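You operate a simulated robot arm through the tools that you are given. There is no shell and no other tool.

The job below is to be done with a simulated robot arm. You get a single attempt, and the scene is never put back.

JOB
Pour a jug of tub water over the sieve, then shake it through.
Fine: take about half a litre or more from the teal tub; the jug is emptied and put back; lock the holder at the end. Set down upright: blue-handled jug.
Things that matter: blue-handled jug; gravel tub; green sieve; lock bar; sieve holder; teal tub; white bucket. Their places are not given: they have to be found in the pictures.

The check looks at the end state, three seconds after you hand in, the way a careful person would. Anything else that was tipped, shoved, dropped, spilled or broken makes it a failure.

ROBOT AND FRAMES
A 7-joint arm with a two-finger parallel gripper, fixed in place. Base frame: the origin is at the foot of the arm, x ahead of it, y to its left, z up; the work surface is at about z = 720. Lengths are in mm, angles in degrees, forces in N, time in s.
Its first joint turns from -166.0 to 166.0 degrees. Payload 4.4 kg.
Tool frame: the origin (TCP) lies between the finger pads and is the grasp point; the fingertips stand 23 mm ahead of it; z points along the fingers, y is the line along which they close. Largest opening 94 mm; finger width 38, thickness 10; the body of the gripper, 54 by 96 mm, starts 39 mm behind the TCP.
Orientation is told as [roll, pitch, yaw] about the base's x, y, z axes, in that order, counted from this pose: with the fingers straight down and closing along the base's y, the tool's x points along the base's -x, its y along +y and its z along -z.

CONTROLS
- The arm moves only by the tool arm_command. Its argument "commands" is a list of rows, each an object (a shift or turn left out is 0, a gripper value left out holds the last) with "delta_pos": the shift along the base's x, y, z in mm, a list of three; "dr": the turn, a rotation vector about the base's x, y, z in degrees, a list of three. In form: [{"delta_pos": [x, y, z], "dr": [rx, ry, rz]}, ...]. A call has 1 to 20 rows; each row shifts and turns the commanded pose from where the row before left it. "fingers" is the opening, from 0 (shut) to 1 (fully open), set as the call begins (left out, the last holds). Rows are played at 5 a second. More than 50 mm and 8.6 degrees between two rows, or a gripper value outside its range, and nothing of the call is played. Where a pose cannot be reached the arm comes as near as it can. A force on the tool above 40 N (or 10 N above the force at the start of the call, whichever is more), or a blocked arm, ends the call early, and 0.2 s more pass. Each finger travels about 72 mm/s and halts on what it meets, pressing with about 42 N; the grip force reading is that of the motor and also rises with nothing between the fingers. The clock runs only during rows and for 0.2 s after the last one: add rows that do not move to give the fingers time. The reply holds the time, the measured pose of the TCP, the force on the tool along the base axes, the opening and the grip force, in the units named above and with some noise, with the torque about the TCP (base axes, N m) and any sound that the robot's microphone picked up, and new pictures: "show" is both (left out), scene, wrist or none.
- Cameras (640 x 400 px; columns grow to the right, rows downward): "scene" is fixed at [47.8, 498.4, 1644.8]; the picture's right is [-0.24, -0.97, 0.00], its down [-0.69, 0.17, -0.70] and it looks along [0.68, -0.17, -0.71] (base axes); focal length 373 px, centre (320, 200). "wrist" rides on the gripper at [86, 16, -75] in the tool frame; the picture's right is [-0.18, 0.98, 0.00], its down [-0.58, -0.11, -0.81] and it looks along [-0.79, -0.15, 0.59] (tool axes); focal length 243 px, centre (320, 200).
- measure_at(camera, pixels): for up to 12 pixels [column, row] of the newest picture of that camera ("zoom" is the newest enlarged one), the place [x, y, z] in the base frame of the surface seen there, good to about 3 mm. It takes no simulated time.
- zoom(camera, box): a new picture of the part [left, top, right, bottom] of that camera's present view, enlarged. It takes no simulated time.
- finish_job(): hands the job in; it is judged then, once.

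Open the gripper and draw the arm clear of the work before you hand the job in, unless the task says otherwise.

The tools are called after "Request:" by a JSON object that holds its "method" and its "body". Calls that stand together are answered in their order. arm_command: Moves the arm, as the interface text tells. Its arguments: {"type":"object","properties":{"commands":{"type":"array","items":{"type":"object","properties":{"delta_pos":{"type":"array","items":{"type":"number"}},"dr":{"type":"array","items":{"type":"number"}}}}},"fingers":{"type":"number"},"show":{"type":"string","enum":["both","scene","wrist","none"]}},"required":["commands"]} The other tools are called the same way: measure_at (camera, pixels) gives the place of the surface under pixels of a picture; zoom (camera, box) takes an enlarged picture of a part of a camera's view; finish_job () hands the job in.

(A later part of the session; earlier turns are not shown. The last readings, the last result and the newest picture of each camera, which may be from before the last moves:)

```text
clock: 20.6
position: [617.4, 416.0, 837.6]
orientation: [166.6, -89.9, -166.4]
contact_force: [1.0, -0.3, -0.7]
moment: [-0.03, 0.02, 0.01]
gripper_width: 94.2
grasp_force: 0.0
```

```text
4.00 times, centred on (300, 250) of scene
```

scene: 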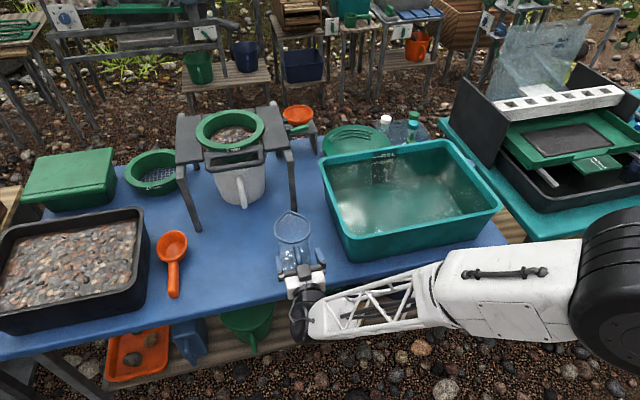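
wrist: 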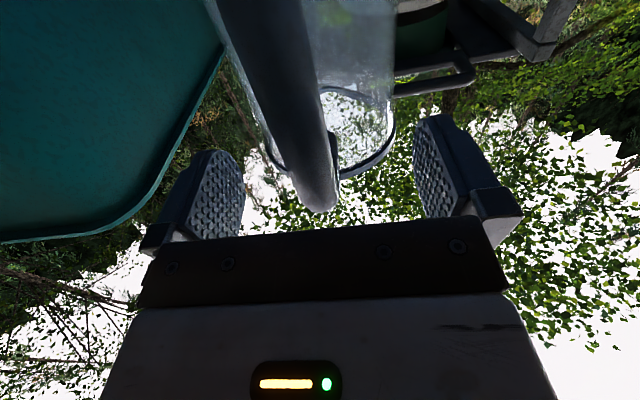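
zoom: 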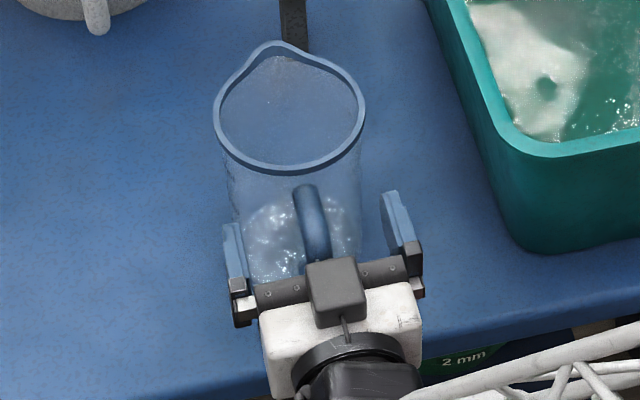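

Fingers straddle the handle without touching. I close them now, allowing a second for travel.

Request:
{"method": "arm_command", "body": {"commands": [{}, {}, {}, {}, {}, {}], "fingers": 0, "show": "both"}}

Request:
{"method": "zoom", "body": {"camera": "scene", "box": [260, 200, 340, 300]}}

```text
clock: 22.0
position: [615.7, 414.6, 837.5]
orientation: [161.8, -89.9, -161.8]
contact_force: [0.4, -0.4, 0.5]
moment: [0.0, 0.03, 0.01]
gripper_width: 17.3
grasp_force: 42.4
```

scene: 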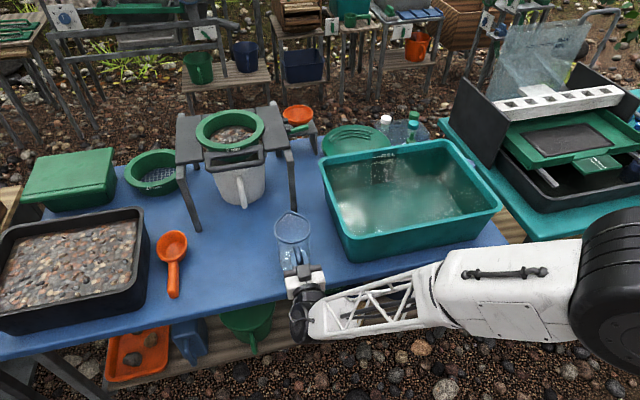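
wrist: 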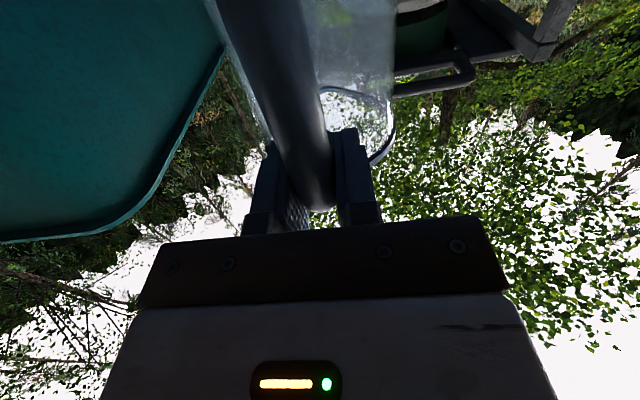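

```text
4.00 times, centred on (300, 250) of scene
```

zoom: 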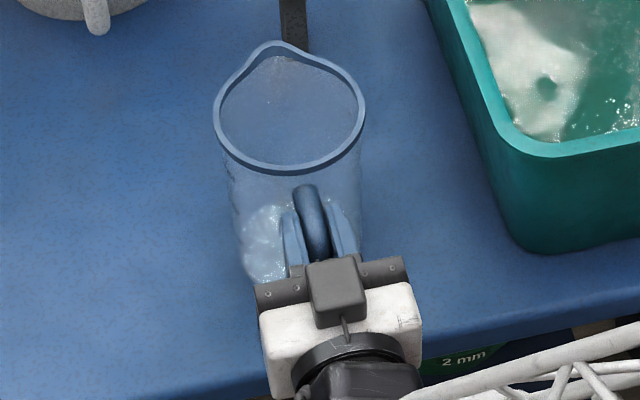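

The handle is gripped (17.3 mm, 42 N) at TCP (615.7, 414.6, 837.5), which I note for putting the jug back. I lift straight up 60 mm and check.

Request:
{"method": "arm_command", "body": {"commands": [{"delta_pos": [0, 0, 10]}, {"delta_pos": [0, 0, 20]}, {"delta_pos": [0, 0, 30]}, {}, {}], "fingers": 0, "show": "both"}}

Request:
{"method": "zoom", "body": {"camera": "scene", "box": [250, 180, 350, 300]}}

```text
clock: 23.2
position: [615.8, 415.3, 898.2]
orientation: [168.5, -89.9, -168.5]
contact_force: [1.0, 1.3, -1.7]
moment: [-0.03, 0.06, -0.01]
gripper_width: 17.7
grasp_force: 42.2
```

scene: 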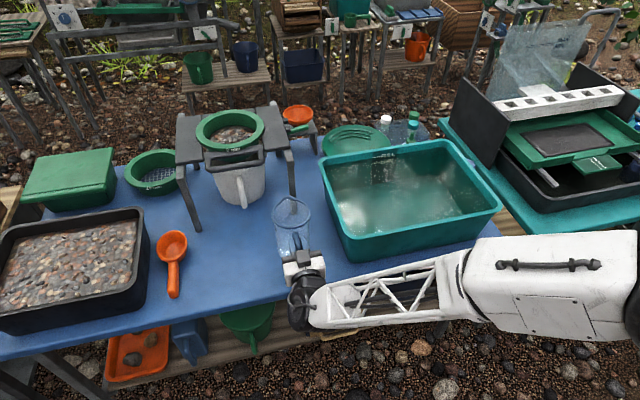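
wrist: 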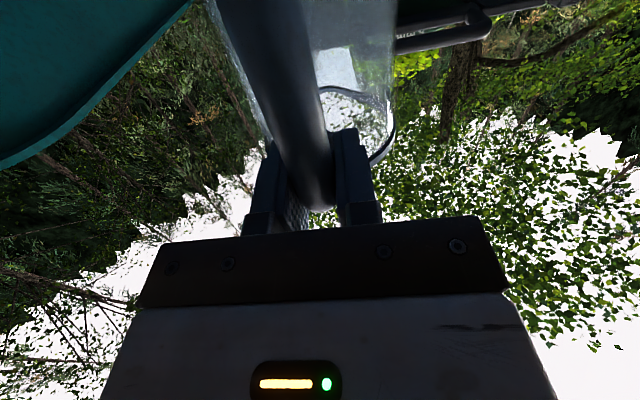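

```text
3.33 times, centred on (300, 240) of scene
```

zoom: 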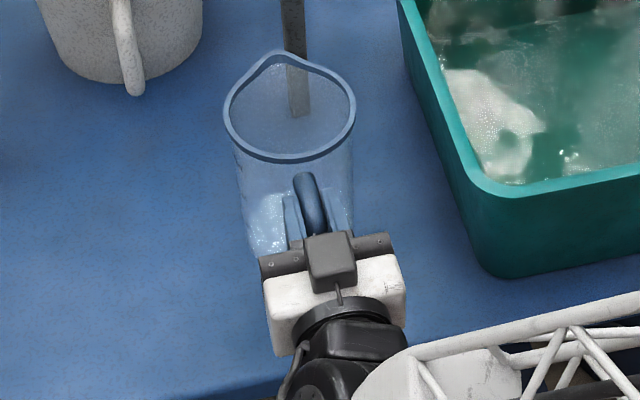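

The jug hangs in the grip, weighing about 1.7–2 N. I measure its rim to see that it kept upright and to get its geometry.

Request:
{"method": "measure_at", "body": {"camera": "zoom", "pixels": [[226, 105], [352, 105], [290, 158], [275, 55], [250, 140], [335, 135], [310, 190], [312, 215], [285, 57], [300, 60]]}}

Request:
{"method": "measure_at", "body": {"camera": "scene", "pixels": [[320, 181], [323, 200], [335, 235], [345, 260], [500, 210], [460, 150], [400, 149], [350, 158], [430, 236], [385, 252], [480, 180], [324, 165]]}}

```text
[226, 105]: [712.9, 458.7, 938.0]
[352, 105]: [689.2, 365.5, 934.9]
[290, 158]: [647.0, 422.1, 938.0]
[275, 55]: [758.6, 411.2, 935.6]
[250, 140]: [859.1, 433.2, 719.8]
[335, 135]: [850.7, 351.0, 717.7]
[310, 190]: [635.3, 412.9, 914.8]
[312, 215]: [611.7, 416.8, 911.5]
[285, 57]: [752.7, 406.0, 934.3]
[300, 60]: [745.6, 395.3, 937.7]
```

```text
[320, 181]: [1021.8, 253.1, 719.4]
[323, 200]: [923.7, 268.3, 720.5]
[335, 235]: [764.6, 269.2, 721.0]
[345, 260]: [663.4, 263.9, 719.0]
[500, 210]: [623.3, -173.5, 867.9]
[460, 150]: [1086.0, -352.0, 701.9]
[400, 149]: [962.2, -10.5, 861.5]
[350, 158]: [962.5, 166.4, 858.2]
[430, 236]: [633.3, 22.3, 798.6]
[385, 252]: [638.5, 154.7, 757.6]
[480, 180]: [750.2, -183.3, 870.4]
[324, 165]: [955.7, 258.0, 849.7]
```

The jug stayed upright (rim z≈937 all round, spout 142 mm ahead of the TCP and 38 mm above it, base 118 mm below). I lift it clear of the tub rim (z≈868) and carry it over the tub's middle.

Request:
{"method": "arm_command", "body": {"commands": [{"delta_pos": [0, 0, 40]}, {"delta_pos": [0, 0, 40]}, {"delta_pos": [0, 0, 42]}, {"delta_pos": [0, 0, 40]}, {"delta_pos": [18, -44, 0]}, {"delta_pos": [18, -44, 0]}, {"delta_pos": [18, -44, 0]}, {"delta_pos": [18, -44, 0]}, {"delta_pos": [18, -44, 0]}, {"delta_pos": [18, -44, 0]}, {"delta_pos": [18, -44, 0]}, {"delta_pos": [18, -44, 0]}, {}, {}], "fingers": 0, "show": "both"}}

```text
clock: 26.2
position: [759.3, 72.7, 1064.0]
orientation: [7.5, -89.7, -8.2]
contact_force: [-0.1, -0.1, -0.8]
moment: [-0.03, 0.08, 0.04]
gripper_width: 17.4
grasp_force: 42.3
out of reach, approached as far as the arm can: row 12
```

scene: 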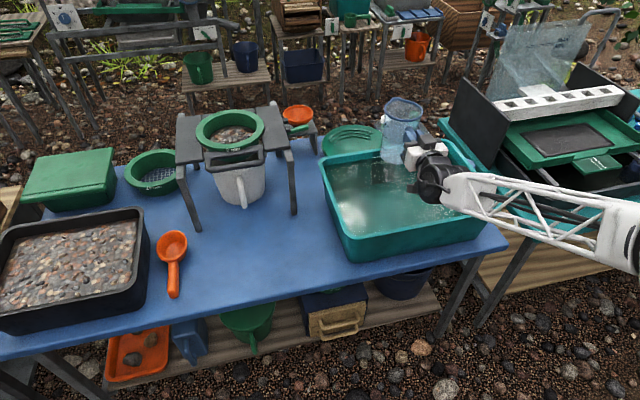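
wrist: 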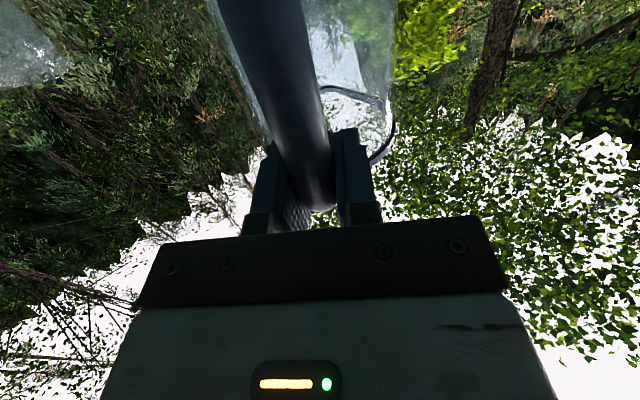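

The last step was slightly beyond a joint limit (y stayed at 72.7), so I step back to y≈105 where the arm was free, still over the tub.

Request:
{"method": "arm_command", "body": {"commands": [{"delta_pos": [0, 22, 0]}, {"delta_pos": [0, 22, 0]}, {}], "fingers": 0, "show": "both"}}

Request:
{"method": "zoom", "body": {"camera": "scene", "box": [310, 80, 500, 270]}}

```text
clock: 27.0
position: [759.6, 118.5, 1064.4]
orientation: [166.8, -89.9, -166.8]
contact_force: [0.2, 0.1, -2.2]
moment: [0.04, 0.09, 0.01]
gripper_width: 17.4
grasp_force: 42.3
```

scene: 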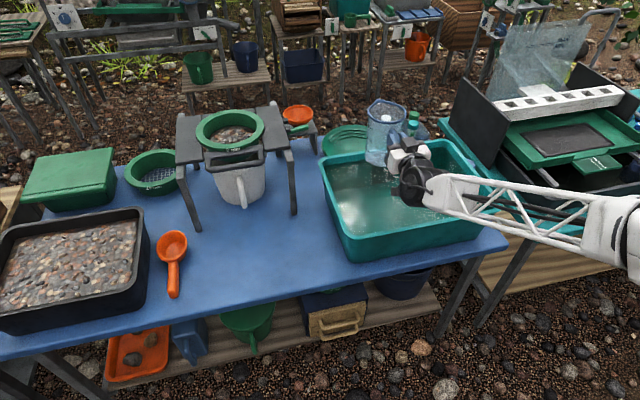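
wrist: 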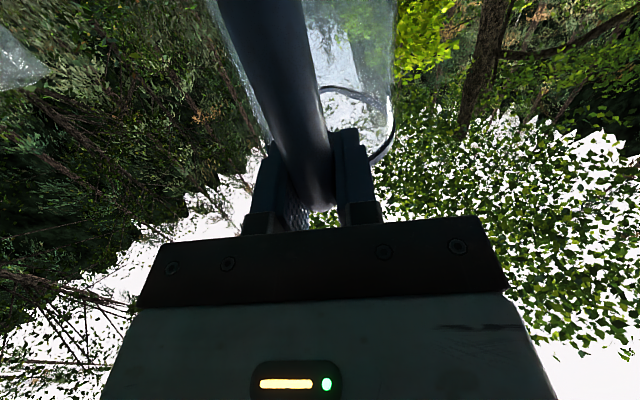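

```text
2.11 times, centred on (405, 175) of scene
```

zoom: 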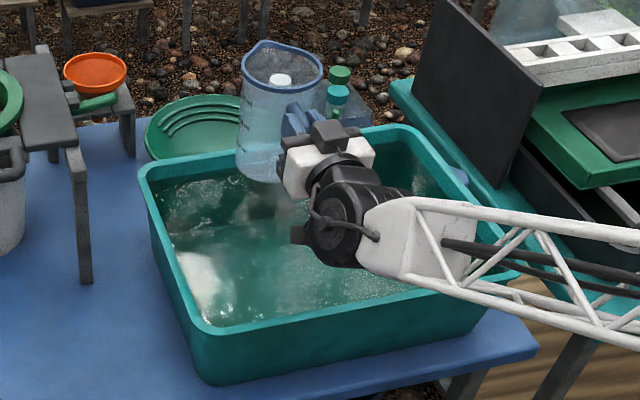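

The arm is free again at (760,118,1064) and the jug hangs over the tub. I tilt the jug forward 90° above the water while moving slightly ahead.

Request:
{"method": "arm_command", "body": {"commands": [{"delta_pos": [8, 0, 0], "dr": [0, 6, 0]}, {"delta_pos": [8, 0, 0], "dr": [0, 6, 0]}, {"delta_pos": [8, 0, 0], "dr": [0, 6, 0]}, {"delta_pos": [8, 0, 0], "dr": [0, 6, 0]}, {"delta_pos": [8, 0, 0], "dr": [0, 6, 0]}, {"delta_pos": [8, 0, 0], "dr": [0, 6, 0]}, {"delta_pos": [8, 0, 0], "dr": [0, 6, 0]}, {"delta_pos": [8, 0, 0], "dr": [0, 6, 0]}, {"delta_pos": [8, 0, 0], "dr": [0, 6, 0]}, {"delta_pos": [8, 0, 0], "dr": [0, 6, 0]}, {"delta_pos": [8, 0, 0], "dr": [0, 6, 0]}, {"delta_pos": [5, 0, 0], "dr": [0, 6, 0]}, {"delta_pos": [5, 0, 0], "dr": [0, 6, 0]}, {"delta_pos": [5, 0, 0], "dr": [0, 6, 0]}, {"delta_pos": [2, 0, 0], "dr": [0, 6, 0]}, {}, {}], "fingers": 0, "show": "both"}}

Request:
{"method": "zoom", "body": {"camera": "scene", "box": [310, 60, 500, 270]}}

```text
clock: 30.6
position: [864.3, 119.4, 1062.5]
orientation: [0.1, 0.0, 0.0]
contact_force: [0.0, 0.6, -1.5]
moment: [0.0, -0.1, 0.02]
gripper_width: 17.4
grasp_force: 41.5
```

scene: 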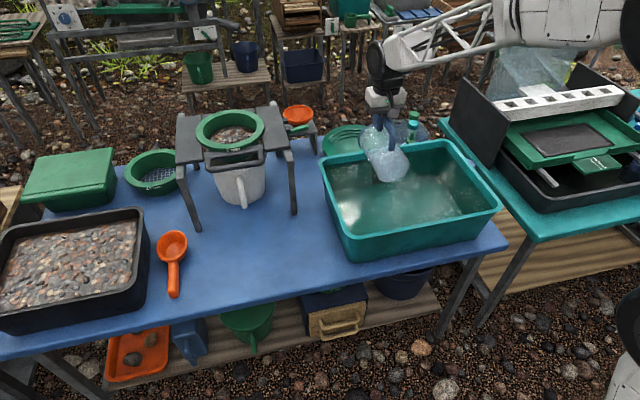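
wrist: 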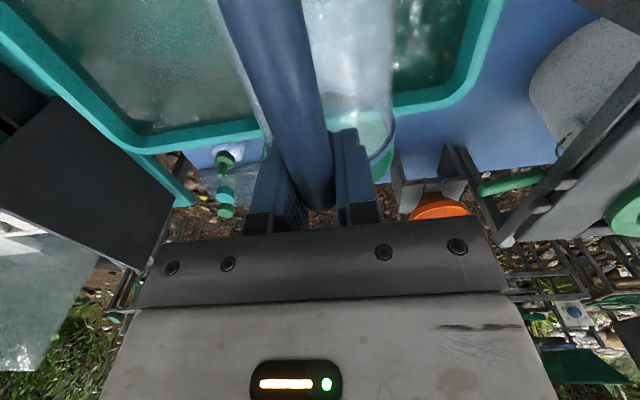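

```text
1.90 times, centred on (405, 165) of scene
```

zoom: 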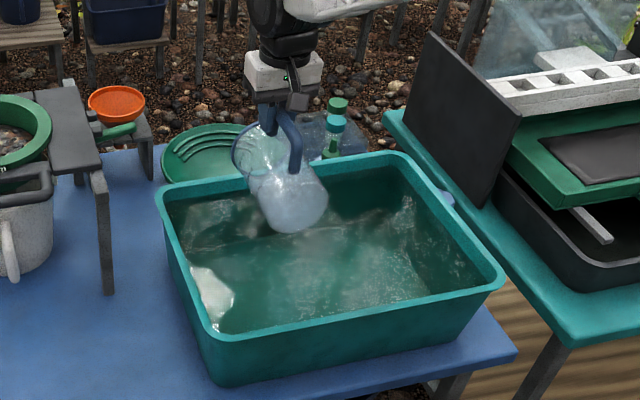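

The jug lies horizontal, mouth forward, over the water. I lower it gently into the tub, stopping with the spout about 20 mm above the tub floor.

Request:
{"method": "arm_command", "body": {"commands": [{"delta_pos": [0, 0, -20]}, {"delta_pos": [0, 0, -20]}, {"delta_pos": [0, 0, -15]}, {"delta_pos": [0, 0, -12]}, {"delta_pos": [0, 0, -12]}, {"delta_pos": [0, 0, -12]}, {"delta_pos": [0, 0, -12]}, {"delta_pos": [0, 0, -12]}, {"delta_pos": [0, 0, -12]}, {"delta_pos": [0, 0, -12]}, {"delta_pos": [0, 0, -12]}, {"delta_pos": [0, 0, -10]}, {"delta_pos": [0, 0, -10]}, {}, {}], "fingers": 0, "show": "both"}}

Request:
{"method": "zoom", "body": {"camera": "scene", "box": [320, 90, 500, 260]}}

```text
clock: 33.8
position: [863.9, 119.3, 890.6]
orientation: [0.0, -0.1, 0.2]
contact_force: [-1.1, -0.2, -1.5]
moment: [0.01, -0.05, 0.05]
gripper_width: 17.3
grasp_force: 41.6
```

scene: 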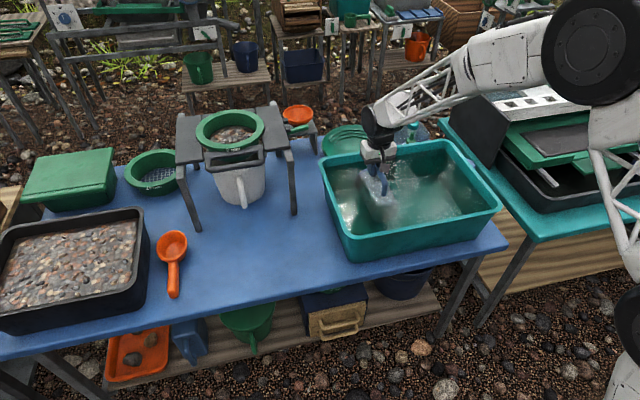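
wrist: 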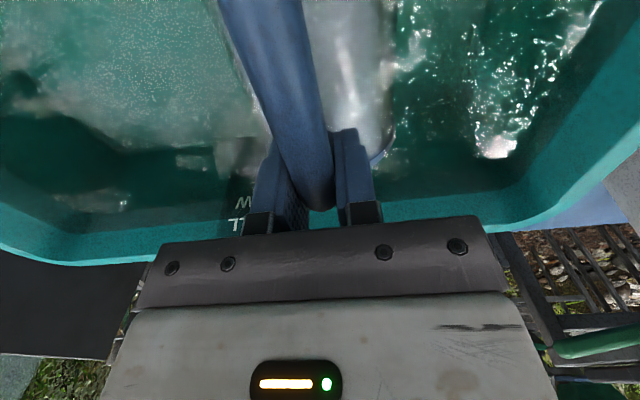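

```text
2.35 times, centred on (410, 175) of scene
```

zoom: 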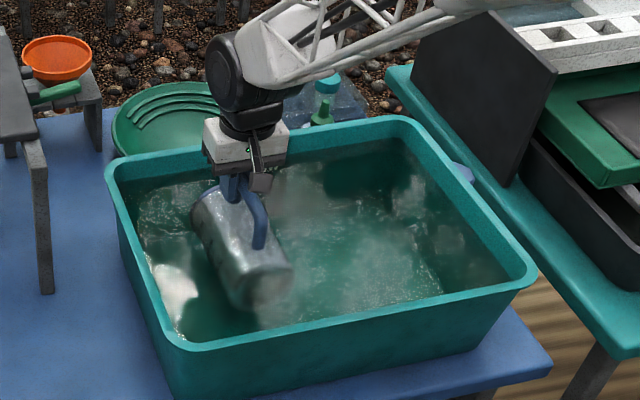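

The jug is mostly in the water with no contact force. I lower it the last 14 mm and let it fill for a second.

Request:
{"method": "arm_command", "body": {"commands": [{"delta_pos": [0, 0, -7]}, {"delta_pos": [0, 0, -7]}, {}, {}, {}, {}, {}, {}], "fingers": 0, "show": "both"}}

Request:
{"method": "zoom", "body": {"camera": "scene", "box": [350, 130, 430, 230]}}

```text
clock: 35.6
position: [864.2, 119.5, 877.7]
orientation: [0.0, -0.1, 0.0]
contact_force: [0.4, -0.2, -1.9]
moment: [0.01, -0.08, 0.01]
gripper_width: 17.4
grasp_force: 42.5
```

scene: 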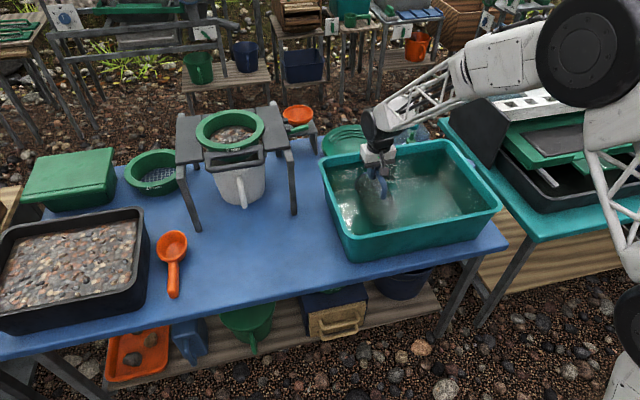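
wrist: 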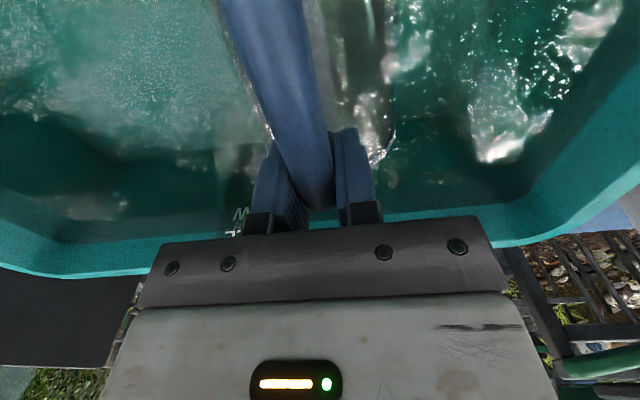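

```text
4.00 times, centred on (390, 180) of scene
```

zoom: 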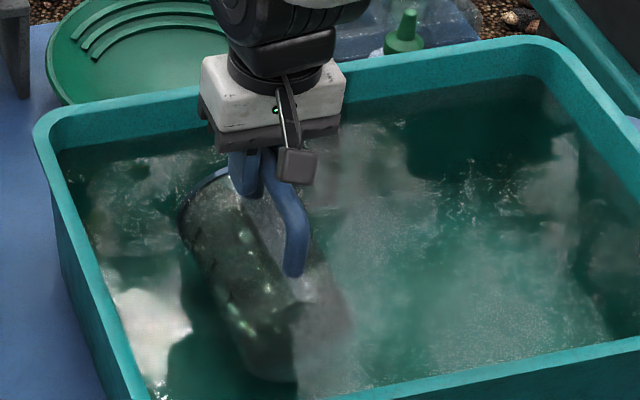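

The jug is submerged and full. I now turn it back upright about its lower front edge, keeping that edge just above the tub floor, first to 45°.

Request:
{"method": "arm_command", "body": {"commands": [{"delta_pos": [-2.1, 0, -0.5], "dr": [0, -2.5, 0]}, {"delta_pos": [-2.1, 0, -0.5], "dr": [0, -2.5, 0]}, {"delta_pos": [-2.1, 0, 2.3], "dr": [0, -2.5, 0]}, {"delta_pos": [-2.1, 0, 2.3], "dr": [0, -2.5, 0]}, {"delta_pos": [-2.1, 0, 3.7], "dr": [0, -2.5, 0]}, {"delta_pos": [-2.1, 0, 3.7], "dr": [0, -2.5, 0]}, {"delta_pos": [-5, 0, 3.3], "dr": [0, -2.5, 0]}, {"delta_pos": [-5, 0, 3.3], "dr": [0, -2.5, 0]}, {"delta_pos": [-5, 0, 2.5], "dr": [0, -2.5, 0]}, {"delta_pos": [-5, 0, 2.5], "dr": [0, -2.5, 0]}, {"delta_pos": [-5, 0, 1.9], "dr": [0, -2.5, 0]}, {"delta_pos": [-5, 0, 1.9], "dr": [0, -2.5, 0]}, {"delta_pos": [-3.8, 0, 1.2], "dr": [0, -2.5, 0]}, {"delta_pos": [-3.8, 0, 1.2], "dr": [0, -2.5, 0]}, {"delta_pos": [-3.8, 0, 0.7], "dr": [0, -2.5, 0]}, {"delta_pos": [-3.8, 0, 0.7], "dr": [0, -2.5, 0]}, {"delta_pos": [-3.8, 0, 0], "dr": [0, -2.5, 0]}, {"delta_pos": [-3.8, 0, 0], "dr": [0, -2.5, 0]}, {}], "fingers": 0, "show": "both"}}

Request:
{"method": "zoom", "body": {"camera": "scene", "box": [350, 110, 450, 230]}}

```text
clock: 39.6
position: [797.8, 120.5, 910.0]
orientation: [0.0, -45.1, 0.0]
contact_force: [0.3, -0.5, -1.9]
moment: [0.0, 0.0, 0.0]
gripper_width: 17.6
grasp_force: 42.3
```

scene: 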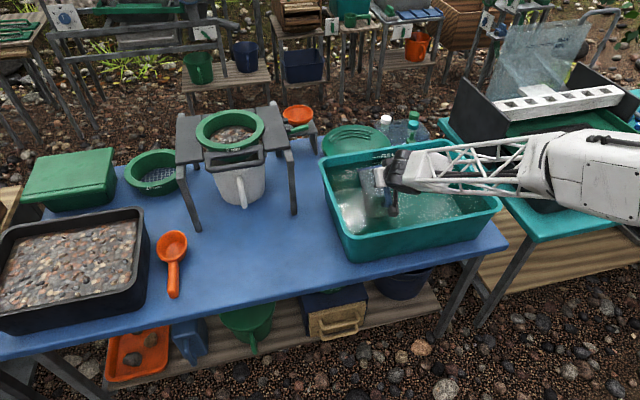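
wrist: 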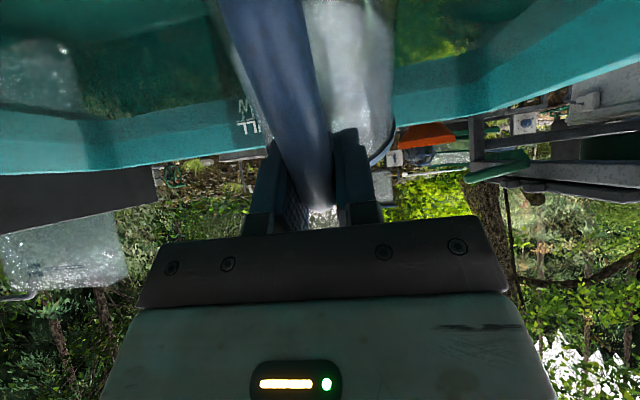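

```text
3.33 times, centred on (400, 170) of scene
```

zoom: 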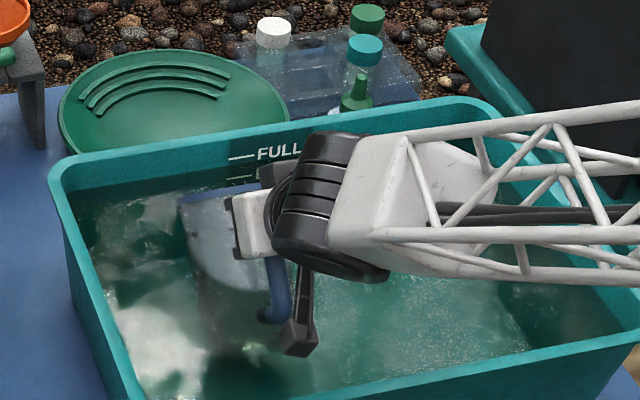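

At 45° the lip is about at the water surface. I lift while turning the jug fully upright, moving slightly left to stay away from the arm's limit.

Request:
{"method": "arm_command", "body": {"commands": [{"delta_pos": [-1, 2, 8], "dr": [0, -2.5, 0]}, {"delta_pos": [-1, 2, 8], "dr": [0, -2.5, 0]}, {"delta_pos": [-1, 2, 8], "dr": [0, -2.5, 0]}, {"delta_pos": [-1, 2, 8], "dr": [0, -2.5, 0]}, {"delta_pos": [-1, 2, 8], "dr": [0, -2.5, 0]}, {"delta_pos": [-1, 2, 9], "dr": [0, -2.5, 0]}, {"delta_pos": [-1, 2, 9], "dr": [0, -2.5, 0]}, {"delta_pos": [-1, 2, 9], "dr": [0, -2.5, 0]}, {"delta_pos": [-1, 2, 9], "dr": [0, -2.5, 0]}, {"delta_pos": [-1, 2, 9], "dr": [0, -2.5, 0]}, {"delta_pos": [-1, 2, 9], "dr": [0, -2.5, 0]}, {"delta_pos": [-1, 2, 9], "dr": [0, -2.5, 0]}, {"delta_pos": [-1, 2, 9], "dr": [0, -2.5, 0]}, {"delta_pos": [-1, 2, 9], "dr": [0, -2.5, 0]}, {"delta_pos": [-1, 2, 9], "dr": [0, -2.5, 0]}, {"delta_pos": [-1, 2, 9], "dr": [0, -2.5, 0]}, {"delta_pos": [-1, 2, 9], "dr": [0, -2.5, 0]}, {"delta_pos": [-1, 2, 9], "dr": [0, -2.5, 0]}, {}], "fingers": 0, "show": "both"}}

Request:
{"method": "zoom", "body": {"camera": "scene", "box": [320, 70, 460, 230]}}

```text
clock: 43.6
position: [781.1, 156.9, 1065.4]
orientation: [156.3, -89.9, -156.3]
contact_force: [-0.2, 0.0, -8.1]
moment: [-0.01, 0.5, 0.01]
gripper_width: 17.6
grasp_force: 42.2
```

scene: 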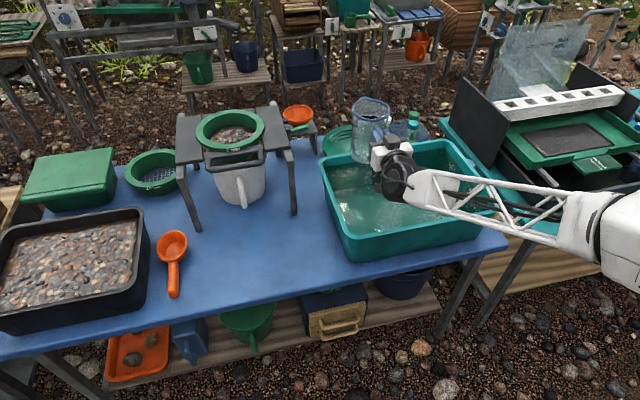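
wrist: 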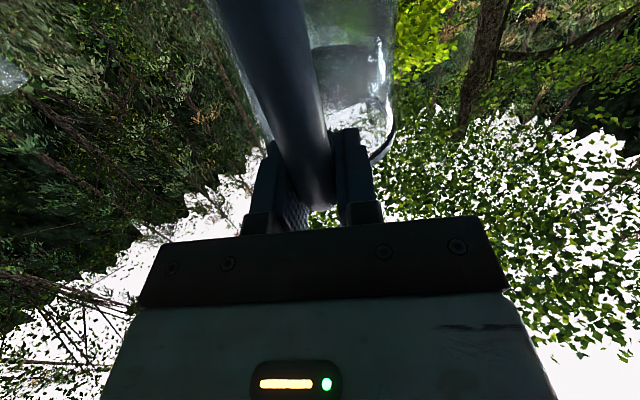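

```text
2.50 times, centred on (390, 150) of scene
```

zoom: 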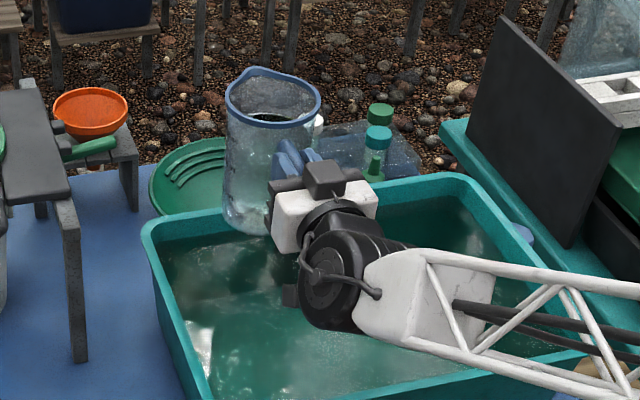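

The load rose to about 8.1 N from 1.8 N, so roughly 0.6 litre is in the jug. I check the rim's level for slip in the grip.

Request:
{"method": "measure_at", "body": {"camera": "zoom", "pixels": [[228, 98], [319, 100], [270, 127], [256, 69], [300, 80], [240, 118], [250, 200], [250, 230], [275, 118]]}}

Request:
{"method": "zoom", "body": {"camera": "scene", "box": [340, 80, 420, 180]}}

```text
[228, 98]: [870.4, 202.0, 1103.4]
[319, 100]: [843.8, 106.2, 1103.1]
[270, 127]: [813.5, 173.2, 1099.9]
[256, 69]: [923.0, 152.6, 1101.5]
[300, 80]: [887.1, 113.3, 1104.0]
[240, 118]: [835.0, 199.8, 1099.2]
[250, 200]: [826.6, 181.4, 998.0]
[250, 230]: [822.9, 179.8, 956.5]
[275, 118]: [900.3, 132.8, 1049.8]
```

```text
4.00 times, centred on (380, 130) of scene
```

zoom: 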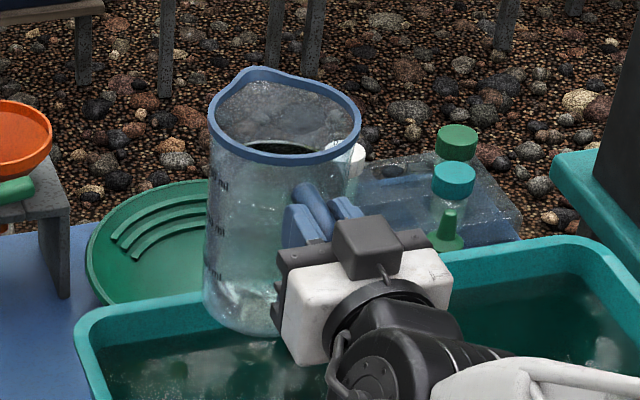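

The rim is level (z≈1100–1104), no slip. I raise the jug and carry it smoothly to the near side of the sieve, keeping its base about 30 mm above the sieve rim.

Request:
{"method": "arm_command", "body": {"commands": [{"delta_pos": [0, 0, 12]}, {"delta_pos": [0, 5, 24]}, {"delta_pos": [2, 12, 20]}, {"delta_pos": [4, 20, 10]}, {"delta_pos": [5, 27, 4]}, {"delta_pos": [5, 30, 0]}, {"delta_pos": [5, 30, 0]}, {"delta_pos": [5, 30, 0]}, {"delta_pos": [5, 30, 0]}, {"delta_pos": [5, 30, 0]}, {"delta_pos": [5, 30, 0]}, {"delta_pos": [5, 30, 0]}, {"delta_pos": [5, 30, 0]}, {"delta_pos": [5, 28, 0]}, {"delta_pos": [4, 24, 0]}, {"delta_pos": [2, 16, 0]}, {"delta_pos": [0, 6, 0]}, {}, {}], "fingers": 0, "show": "both"}}

Request:
{"method": "zoom", "body": {"camera": "scene", "box": [160, 60, 320, 220]}}

```text
clock: 47.6
position: [842.0, 533.3, 1136.8]
orientation: [155.1, -89.8, -155.3]
contact_force: [0.8, -0.9, -7.5]
moment: [0.0, 0.5, 0.03]
gripper_width: 17.9
grasp_force: 41.8
```

scene: 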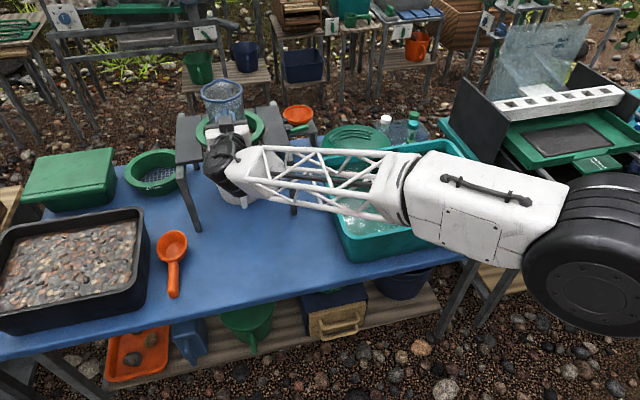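
wrist: 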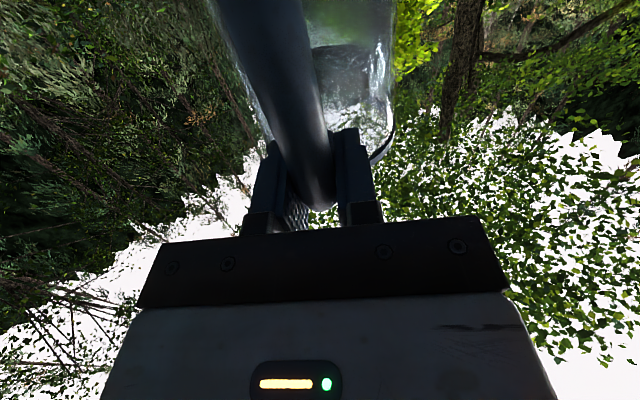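

```text
2.50 times, centred on (240, 140) of scene
```

zoom: 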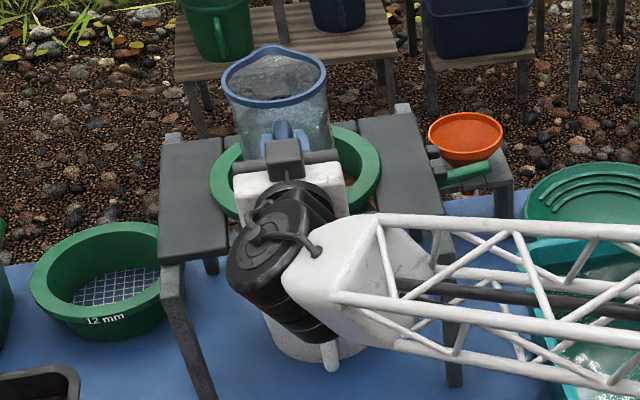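

The jug stands over the near half of the sieve, upright. I measure the spout tip once more before pouring.

Request:
{"method": "measure_at", "body": {"camera": "zoom", "pixels": [[280, 48], [276, 49], [284, 49], [224, 85], [326, 80], [270, 106], [355, 170], [222, 190], [300, 55]]}}

```text
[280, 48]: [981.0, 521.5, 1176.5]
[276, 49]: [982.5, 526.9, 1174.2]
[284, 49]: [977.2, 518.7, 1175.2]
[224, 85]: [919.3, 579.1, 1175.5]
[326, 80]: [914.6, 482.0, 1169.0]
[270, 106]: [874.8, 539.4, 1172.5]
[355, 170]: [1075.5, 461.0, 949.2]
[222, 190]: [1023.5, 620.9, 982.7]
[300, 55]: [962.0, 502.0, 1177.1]
```

The spout tip is at (983,525,1175), 141 mm ahead and 38 mm above the TCP as expected. I tilt to 40°, just before the water reaches the lip, keeping the spout over the sieve and the base clear of the holder.

Request:
{"method": "arm_command", "body": {"commands": [{"delta_pos": [2, 1.5, 5], "dr": [0, 5, 0]}, {"delta_pos": [2, 1.5, 5], "dr": [0, 5, 0]}, {"delta_pos": [2, 1.5, 5], "dr": [0, 5, 0]}, {"delta_pos": [2, 0, 6], "dr": [0, 5, 0]}, {"delta_pos": [2, 0, 6], "dr": [0, 5, 0]}, {"delta_pos": [1.5, 0, 6], "dr": [0, 5, 0]}, {"delta_pos": [4, 0, 4], "dr": [0, 5, 0]}, {"delta_pos": [4.5, 0, 3], "dr": [0, 5, 0]}, {}], "fingers": 0, "show": "both"}}

Request:
{"method": "zoom", "body": {"camera": "scene", "box": [160, 60, 320, 220]}}

```text
clock: 49.6
position: [863.6, 539.5, 1174.7]
orientation: [0.0, -50.0, 0.1]
contact_force: [-0.2, -0.1, -8.7]
moment: [0.02, 0.11, -0.03]
gripper_width: 17.9
grasp_force: 42.0
```

scene: 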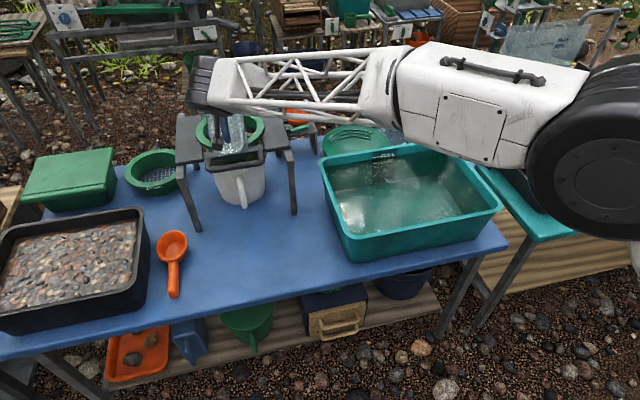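
wrist: 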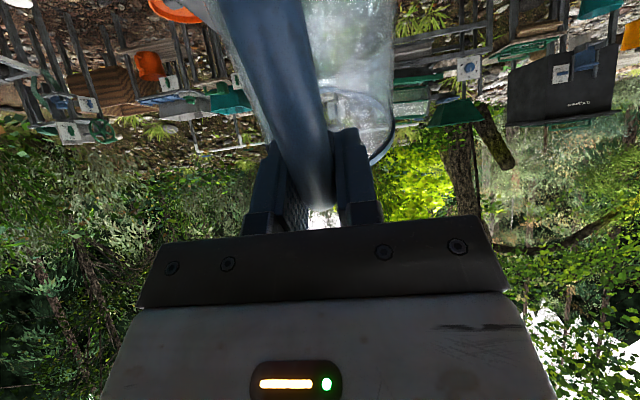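

```text
2.50 times, centred on (240, 140) of scene
```

zoom: 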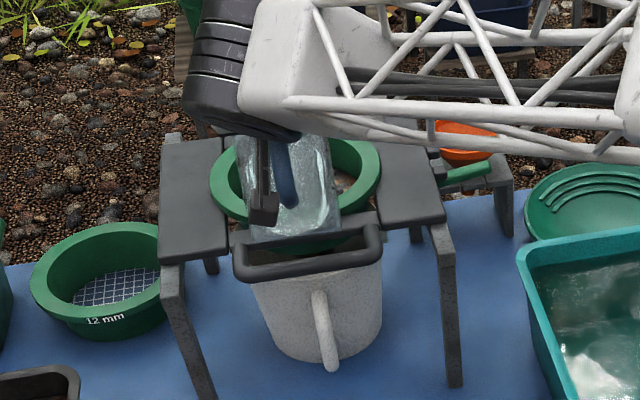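

Still the full load and no water out yet. I pour slowly now, 1.5° per row, with the spout held over the near-middle of the sieve.

Request:
{"method": "arm_command", "body": {"commands": [{"delta_pos": [1.5, 0, 1], "dr": [0, 1.5, 0]}, {"delta_pos": [1.5, 0, 1], "dr": [0, 1.5, 0]}, {"delta_pos": [1.5, 0, 1], "dr": [0, 1.5, 0]}, {"delta_pos": [2, 0, 0], "dr": [0, 1.5, 0]}, {"delta_pos": [2, 0, 0], "dr": [0, 1.5, 0]}, {"delta_pos": [2, 0, 0], "dr": [0, 1.5, 0]}], "fingers": 0, "show": "both"}}

Request:
{"method": "zoom", "body": {"camera": "scene", "box": [180, 80, 300, 220]}}

```text
clock: 51.0
position: [873.3, 539.3, 1177.1]
orientation: [0.1, -41.0, 0.0]
contact_force: [-0.4, 0.1, -5.9]
moment: [-0.05, 0.05, -0.01]
gripper_width: 17.6
grasp_force: 41.8
```

scene: 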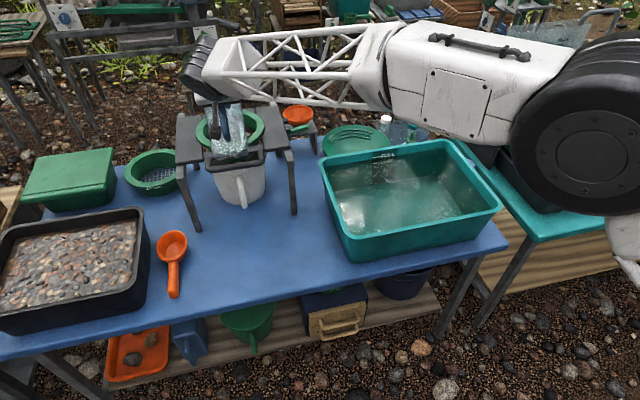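
wrist: 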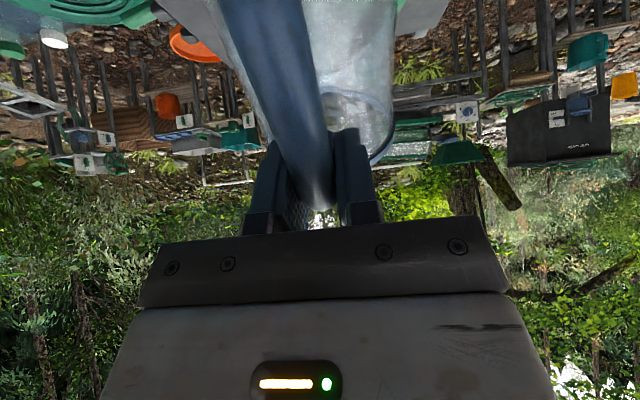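

```text
2.86 times, centred on (240, 150) of scene
```

zoom: 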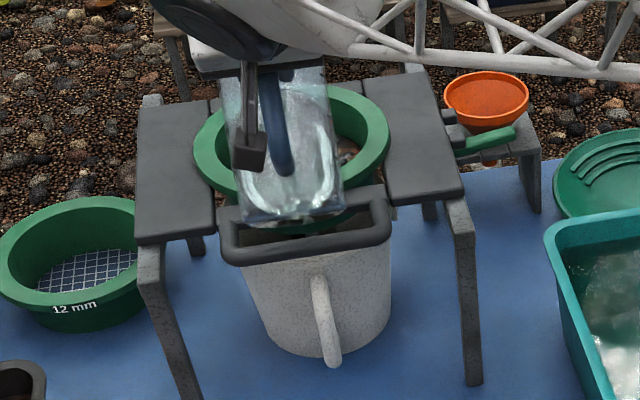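

The load fell to about 6 N, so water is running into the sieve with the spout at about (995,531,1095); nothing shows beside it. I continue the slow tilt.

Request:
{"method": "arm_command", "body": {"commands": [{"delta_pos": [2, 0, 0], "dr": [0, 1.5, 0]}, {"delta_pos": [2, 0, 0], "dr": [0, 1.5, 0]}, {"delta_pos": [2.4, 0, -0.3], "dr": [0, 1.5, 0]}, {"delta_pos": [2.6, 0, -0.6], "dr": [0, 1.5, 0]}, {"delta_pos": [2.6, 0, -0.6], "dr": [0, 1.5, 0]}, {"delta_pos": [2.6, 0, -0.6], "dr": [0, 1.5, 0]}, {"delta_pos": [2.6, 0, -0.6], "dr": [0, 1.5, 0]}], "fingers": 0, "show": "both"}}

Request:
{"method": "zoom", "body": {"camera": "scene", "box": [180, 80, 300, 220]}}

```text
clock: 52.6
position: [890.3, 538.3, 1175.5]
orientation: [0.2, -30.6, -0.1]
contact_force: [0.5, -1.0, -3.8]
moment: [-0.01, -0.04, 0.02]
gripper_width: 17.6
grasp_force: 42.1
```

scene: 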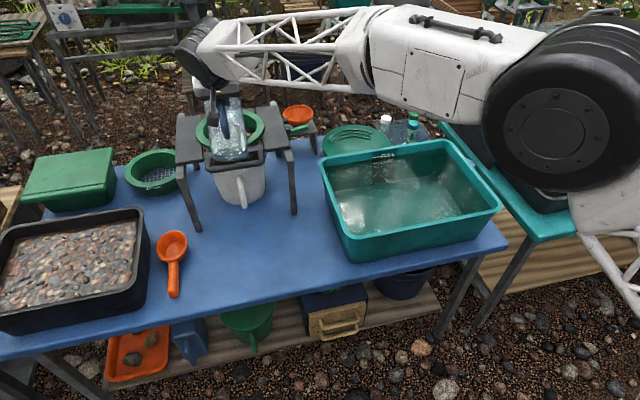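
wrist: 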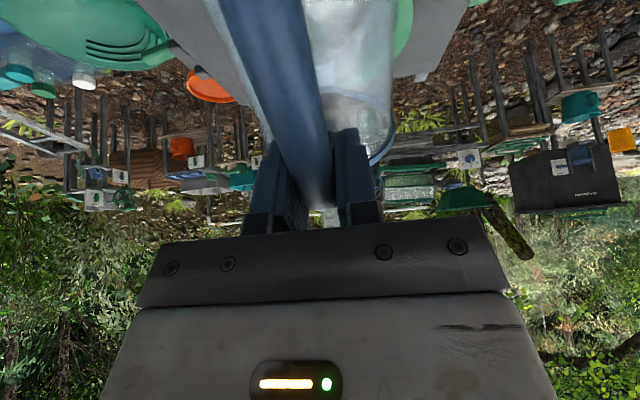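

```text
2.86 times, centred on (240, 150) of scene
```

zoom: 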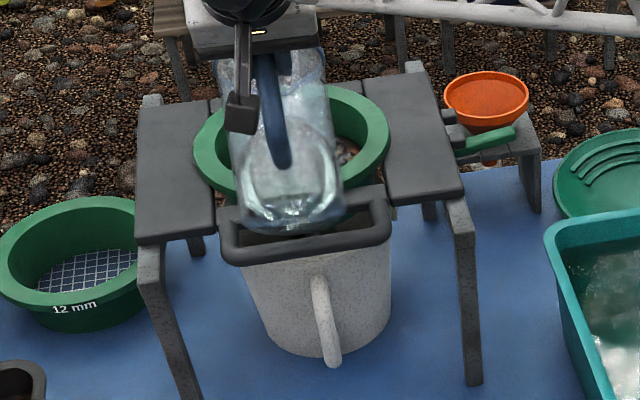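

About 0.2 litre is left and the pour stays inside the ring. I continue to 75°.

Request:
{"method": "arm_command", "body": {"commands": [{"delta_pos": [2.9, 0, -1.2], "dr": [0, 1.5, 0]}, {"delta_pos": [2.9, 0, -1.2], "dr": [0, 1.5, 0]}, {"delta_pos": [2.9, 0, -1.3], "dr": [0, 1.5, 0]}, {"delta_pos": [2.9, 0, -1.4], "dr": [0, 1.5, 0]}, {"delta_pos": [3, 0, -1.6], "dr": [0, 1.5, 0]}, {"delta_pos": [3.2, 0, -1.9], "dr": [0, 1.5, 0]}, {"delta_pos": [3.2, 0, -1.9], "dr": [0, 1.5, 0]}, {"delta_pos": [3.3, 0, -1.9], "dr": [0, 1.5, 0]}, {"delta_pos": [3.3, 0, -1.9], "dr": [0, 1.5, 0]}, {"delta_pos": [3.3, 0, -1.9], "dr": [0, 1.5, 0]}], "fingers": 0, "show": "both"}}

Request:
{"method": "zoom", "body": {"camera": "scene", "box": [180, 80, 300, 220]}}

```text
clock: 54.8
position: [920.4, 538.4, 1160.2]
orientation: [0.0, -15.5, 0.0]
contact_force: [0.5, 0.7, -1.3]
moment: [0.05, -0.03, -0.02]
gripper_width: 17.3
grasp_force: 41.9
```

scene: 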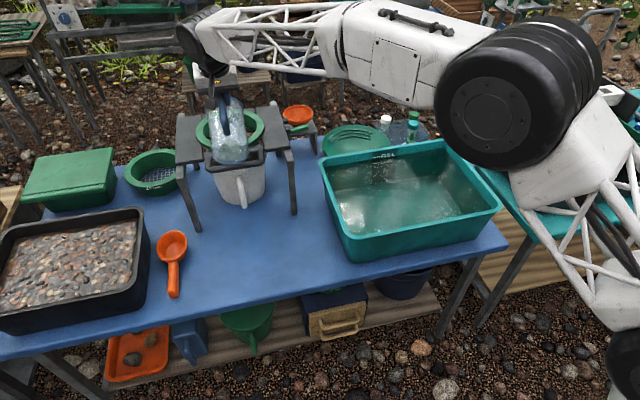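
wrist: 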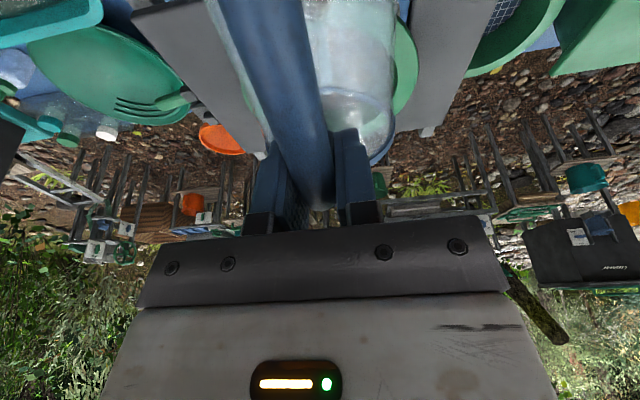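

```text
2.86 times, centred on (240, 150) of scene
```

zoom: 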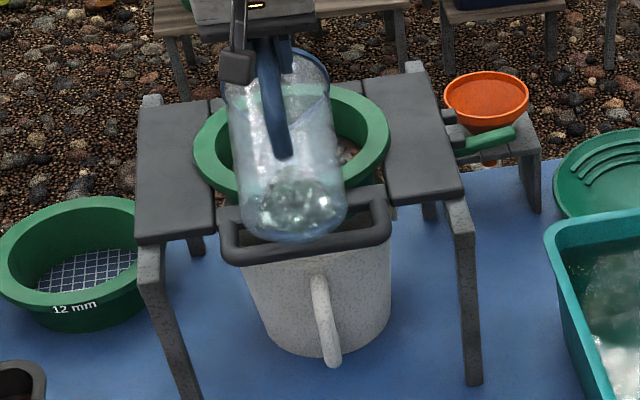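

Almost empty now. I carry on to just past horizontal to drain it fully, keeping the spout about 25 mm above the ring and inside it.

Request:
{"method": "arm_command", "body": {"commands": [{"delta_pos": [3.2, 0, -0.5], "dr": [0, 1.5, 0]}, {"delta_pos": [3.2, 0, -0.5], "dr": [0, 1.5, 0]}, {"delta_pos": [3.2, 0, -0.5], "dr": [0, 1.5, 0]}, {"delta_pos": [3.2, 0, -0.5], "dr": [0, 1.5, 0]}, {"delta_pos": [3.2, 0, -0.5], "dr": [0, 1.5, 0]}, {"delta_pos": [3.2, 0, -0.5], "dr": [0, 1.5, 0]}, {"delta_pos": [3.2, 0, -0.5], "dr": [0, 1.5, 0]}, {"delta_pos": [3.2, 0, -0.5], "dr": [0, 1.5, 0]}, {"delta_pos": [3.2, 0, 0], "dr": [0, 1.5, 0]}, {"delta_pos": [3.2, 0, 0], "dr": [0, 1.5, 0]}, {"delta_pos": [2.8, 0, 0.6], "dr": [0, 1.5, 0]}, {"delta_pos": [2.8, 0, 0.6], "dr": [0, 1.5, 0]}, {"delta_pos": [2.8, 0, 0.6], "dr": [0, 1.5, 0]}, {"delta_pos": [2.8, 0, 0.6], "dr": [0, 1.5, 0]}, {"delta_pos": [2.8, 0, 0.6], "dr": [0, 1.5, 0]}, {"delta_pos": [2.8, 0, 0.6], "dr": [0, 1.5, 0]}, {"delta_pos": [2.8, 0, 0.6], "dr": [0, 1.5, 0]}, {}, {}, {}], "fingers": 0, "show": "both"}}

Request:
{"method": "zoom", "body": {"camera": "scene", "box": [180, 80, 300, 220]}}

```text
clock: 59.0
position: [972.2, 538.6, 1159.8]
orientation: [-0.1, 9.9, 0.0]
contact_force: [0.3, 0.0, -1.0]
moment: [0.01, -0.09, -0.01]
gripper_width: 17.4
grasp_force: 42.4
```

scene: 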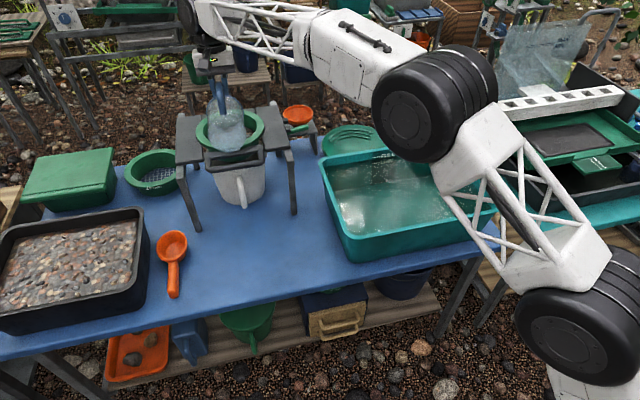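
wrist: 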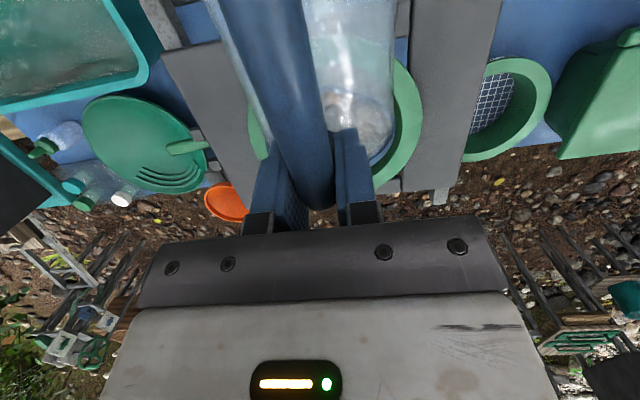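

```text
2.86 times, centred on (240, 150) of scene
```

zoom: 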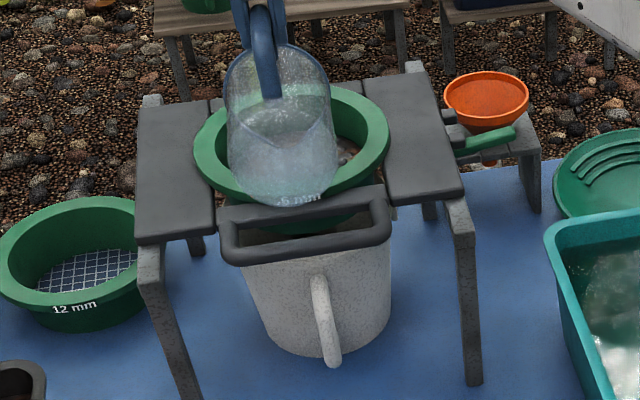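

The jug reads about its empty weight again. I tilt a few degrees more and hold a second so the last drops fall into the sieve.

Request:
{"method": "arm_command", "body": {"commands": [{"delta_pos": [3, 0, 1], "dr": [0, 2, 0]}, {"delta_pos": [3, 0, 1], "dr": [0, 2, 0]}, {"delta_pos": [3, 0, 1], "dr": [0, 2, 0]}, {}, {}, {}, {}, {}, {}], "fingers": 0, "show": "both"}}

Request:
{"method": "zoom", "body": {"camera": "scene", "box": [180, 80, 300, 220]}}

```text
clock: 61.0
position: [981.5, 539.2, 1162.8]
orientation: [0.0, 16.0, 0.0]
contact_force: [1.0, 0.0, -1.2]
moment: [-0.03, -0.08, -0.03]
gripper_width: 17.4
grasp_force: 41.8
```

scene: 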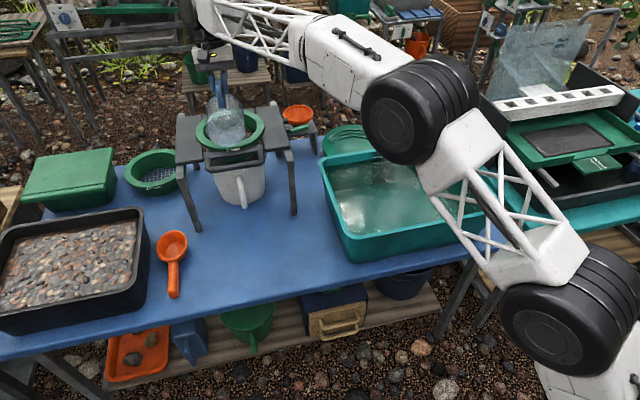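
wrist: 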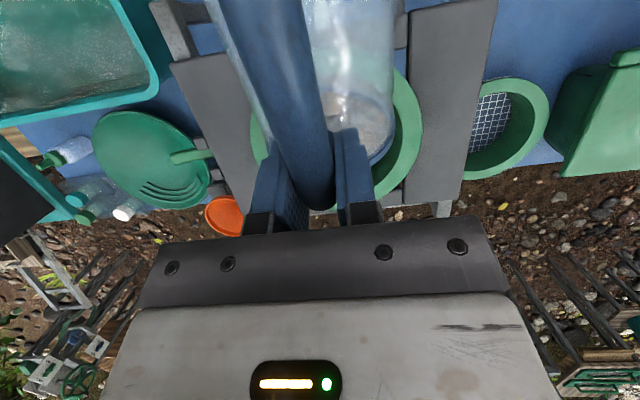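

```text
2.86 times, centred on (240, 150) of scene
```

zoom: 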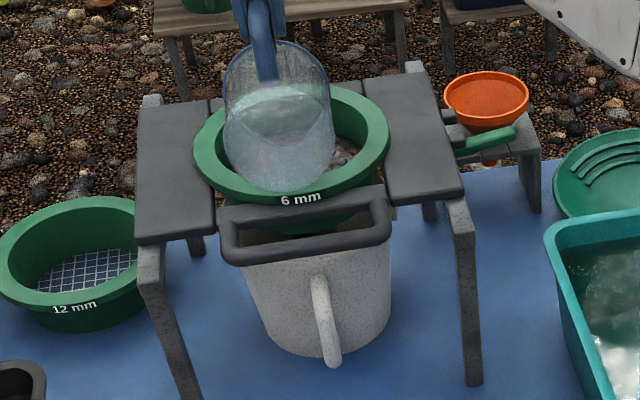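

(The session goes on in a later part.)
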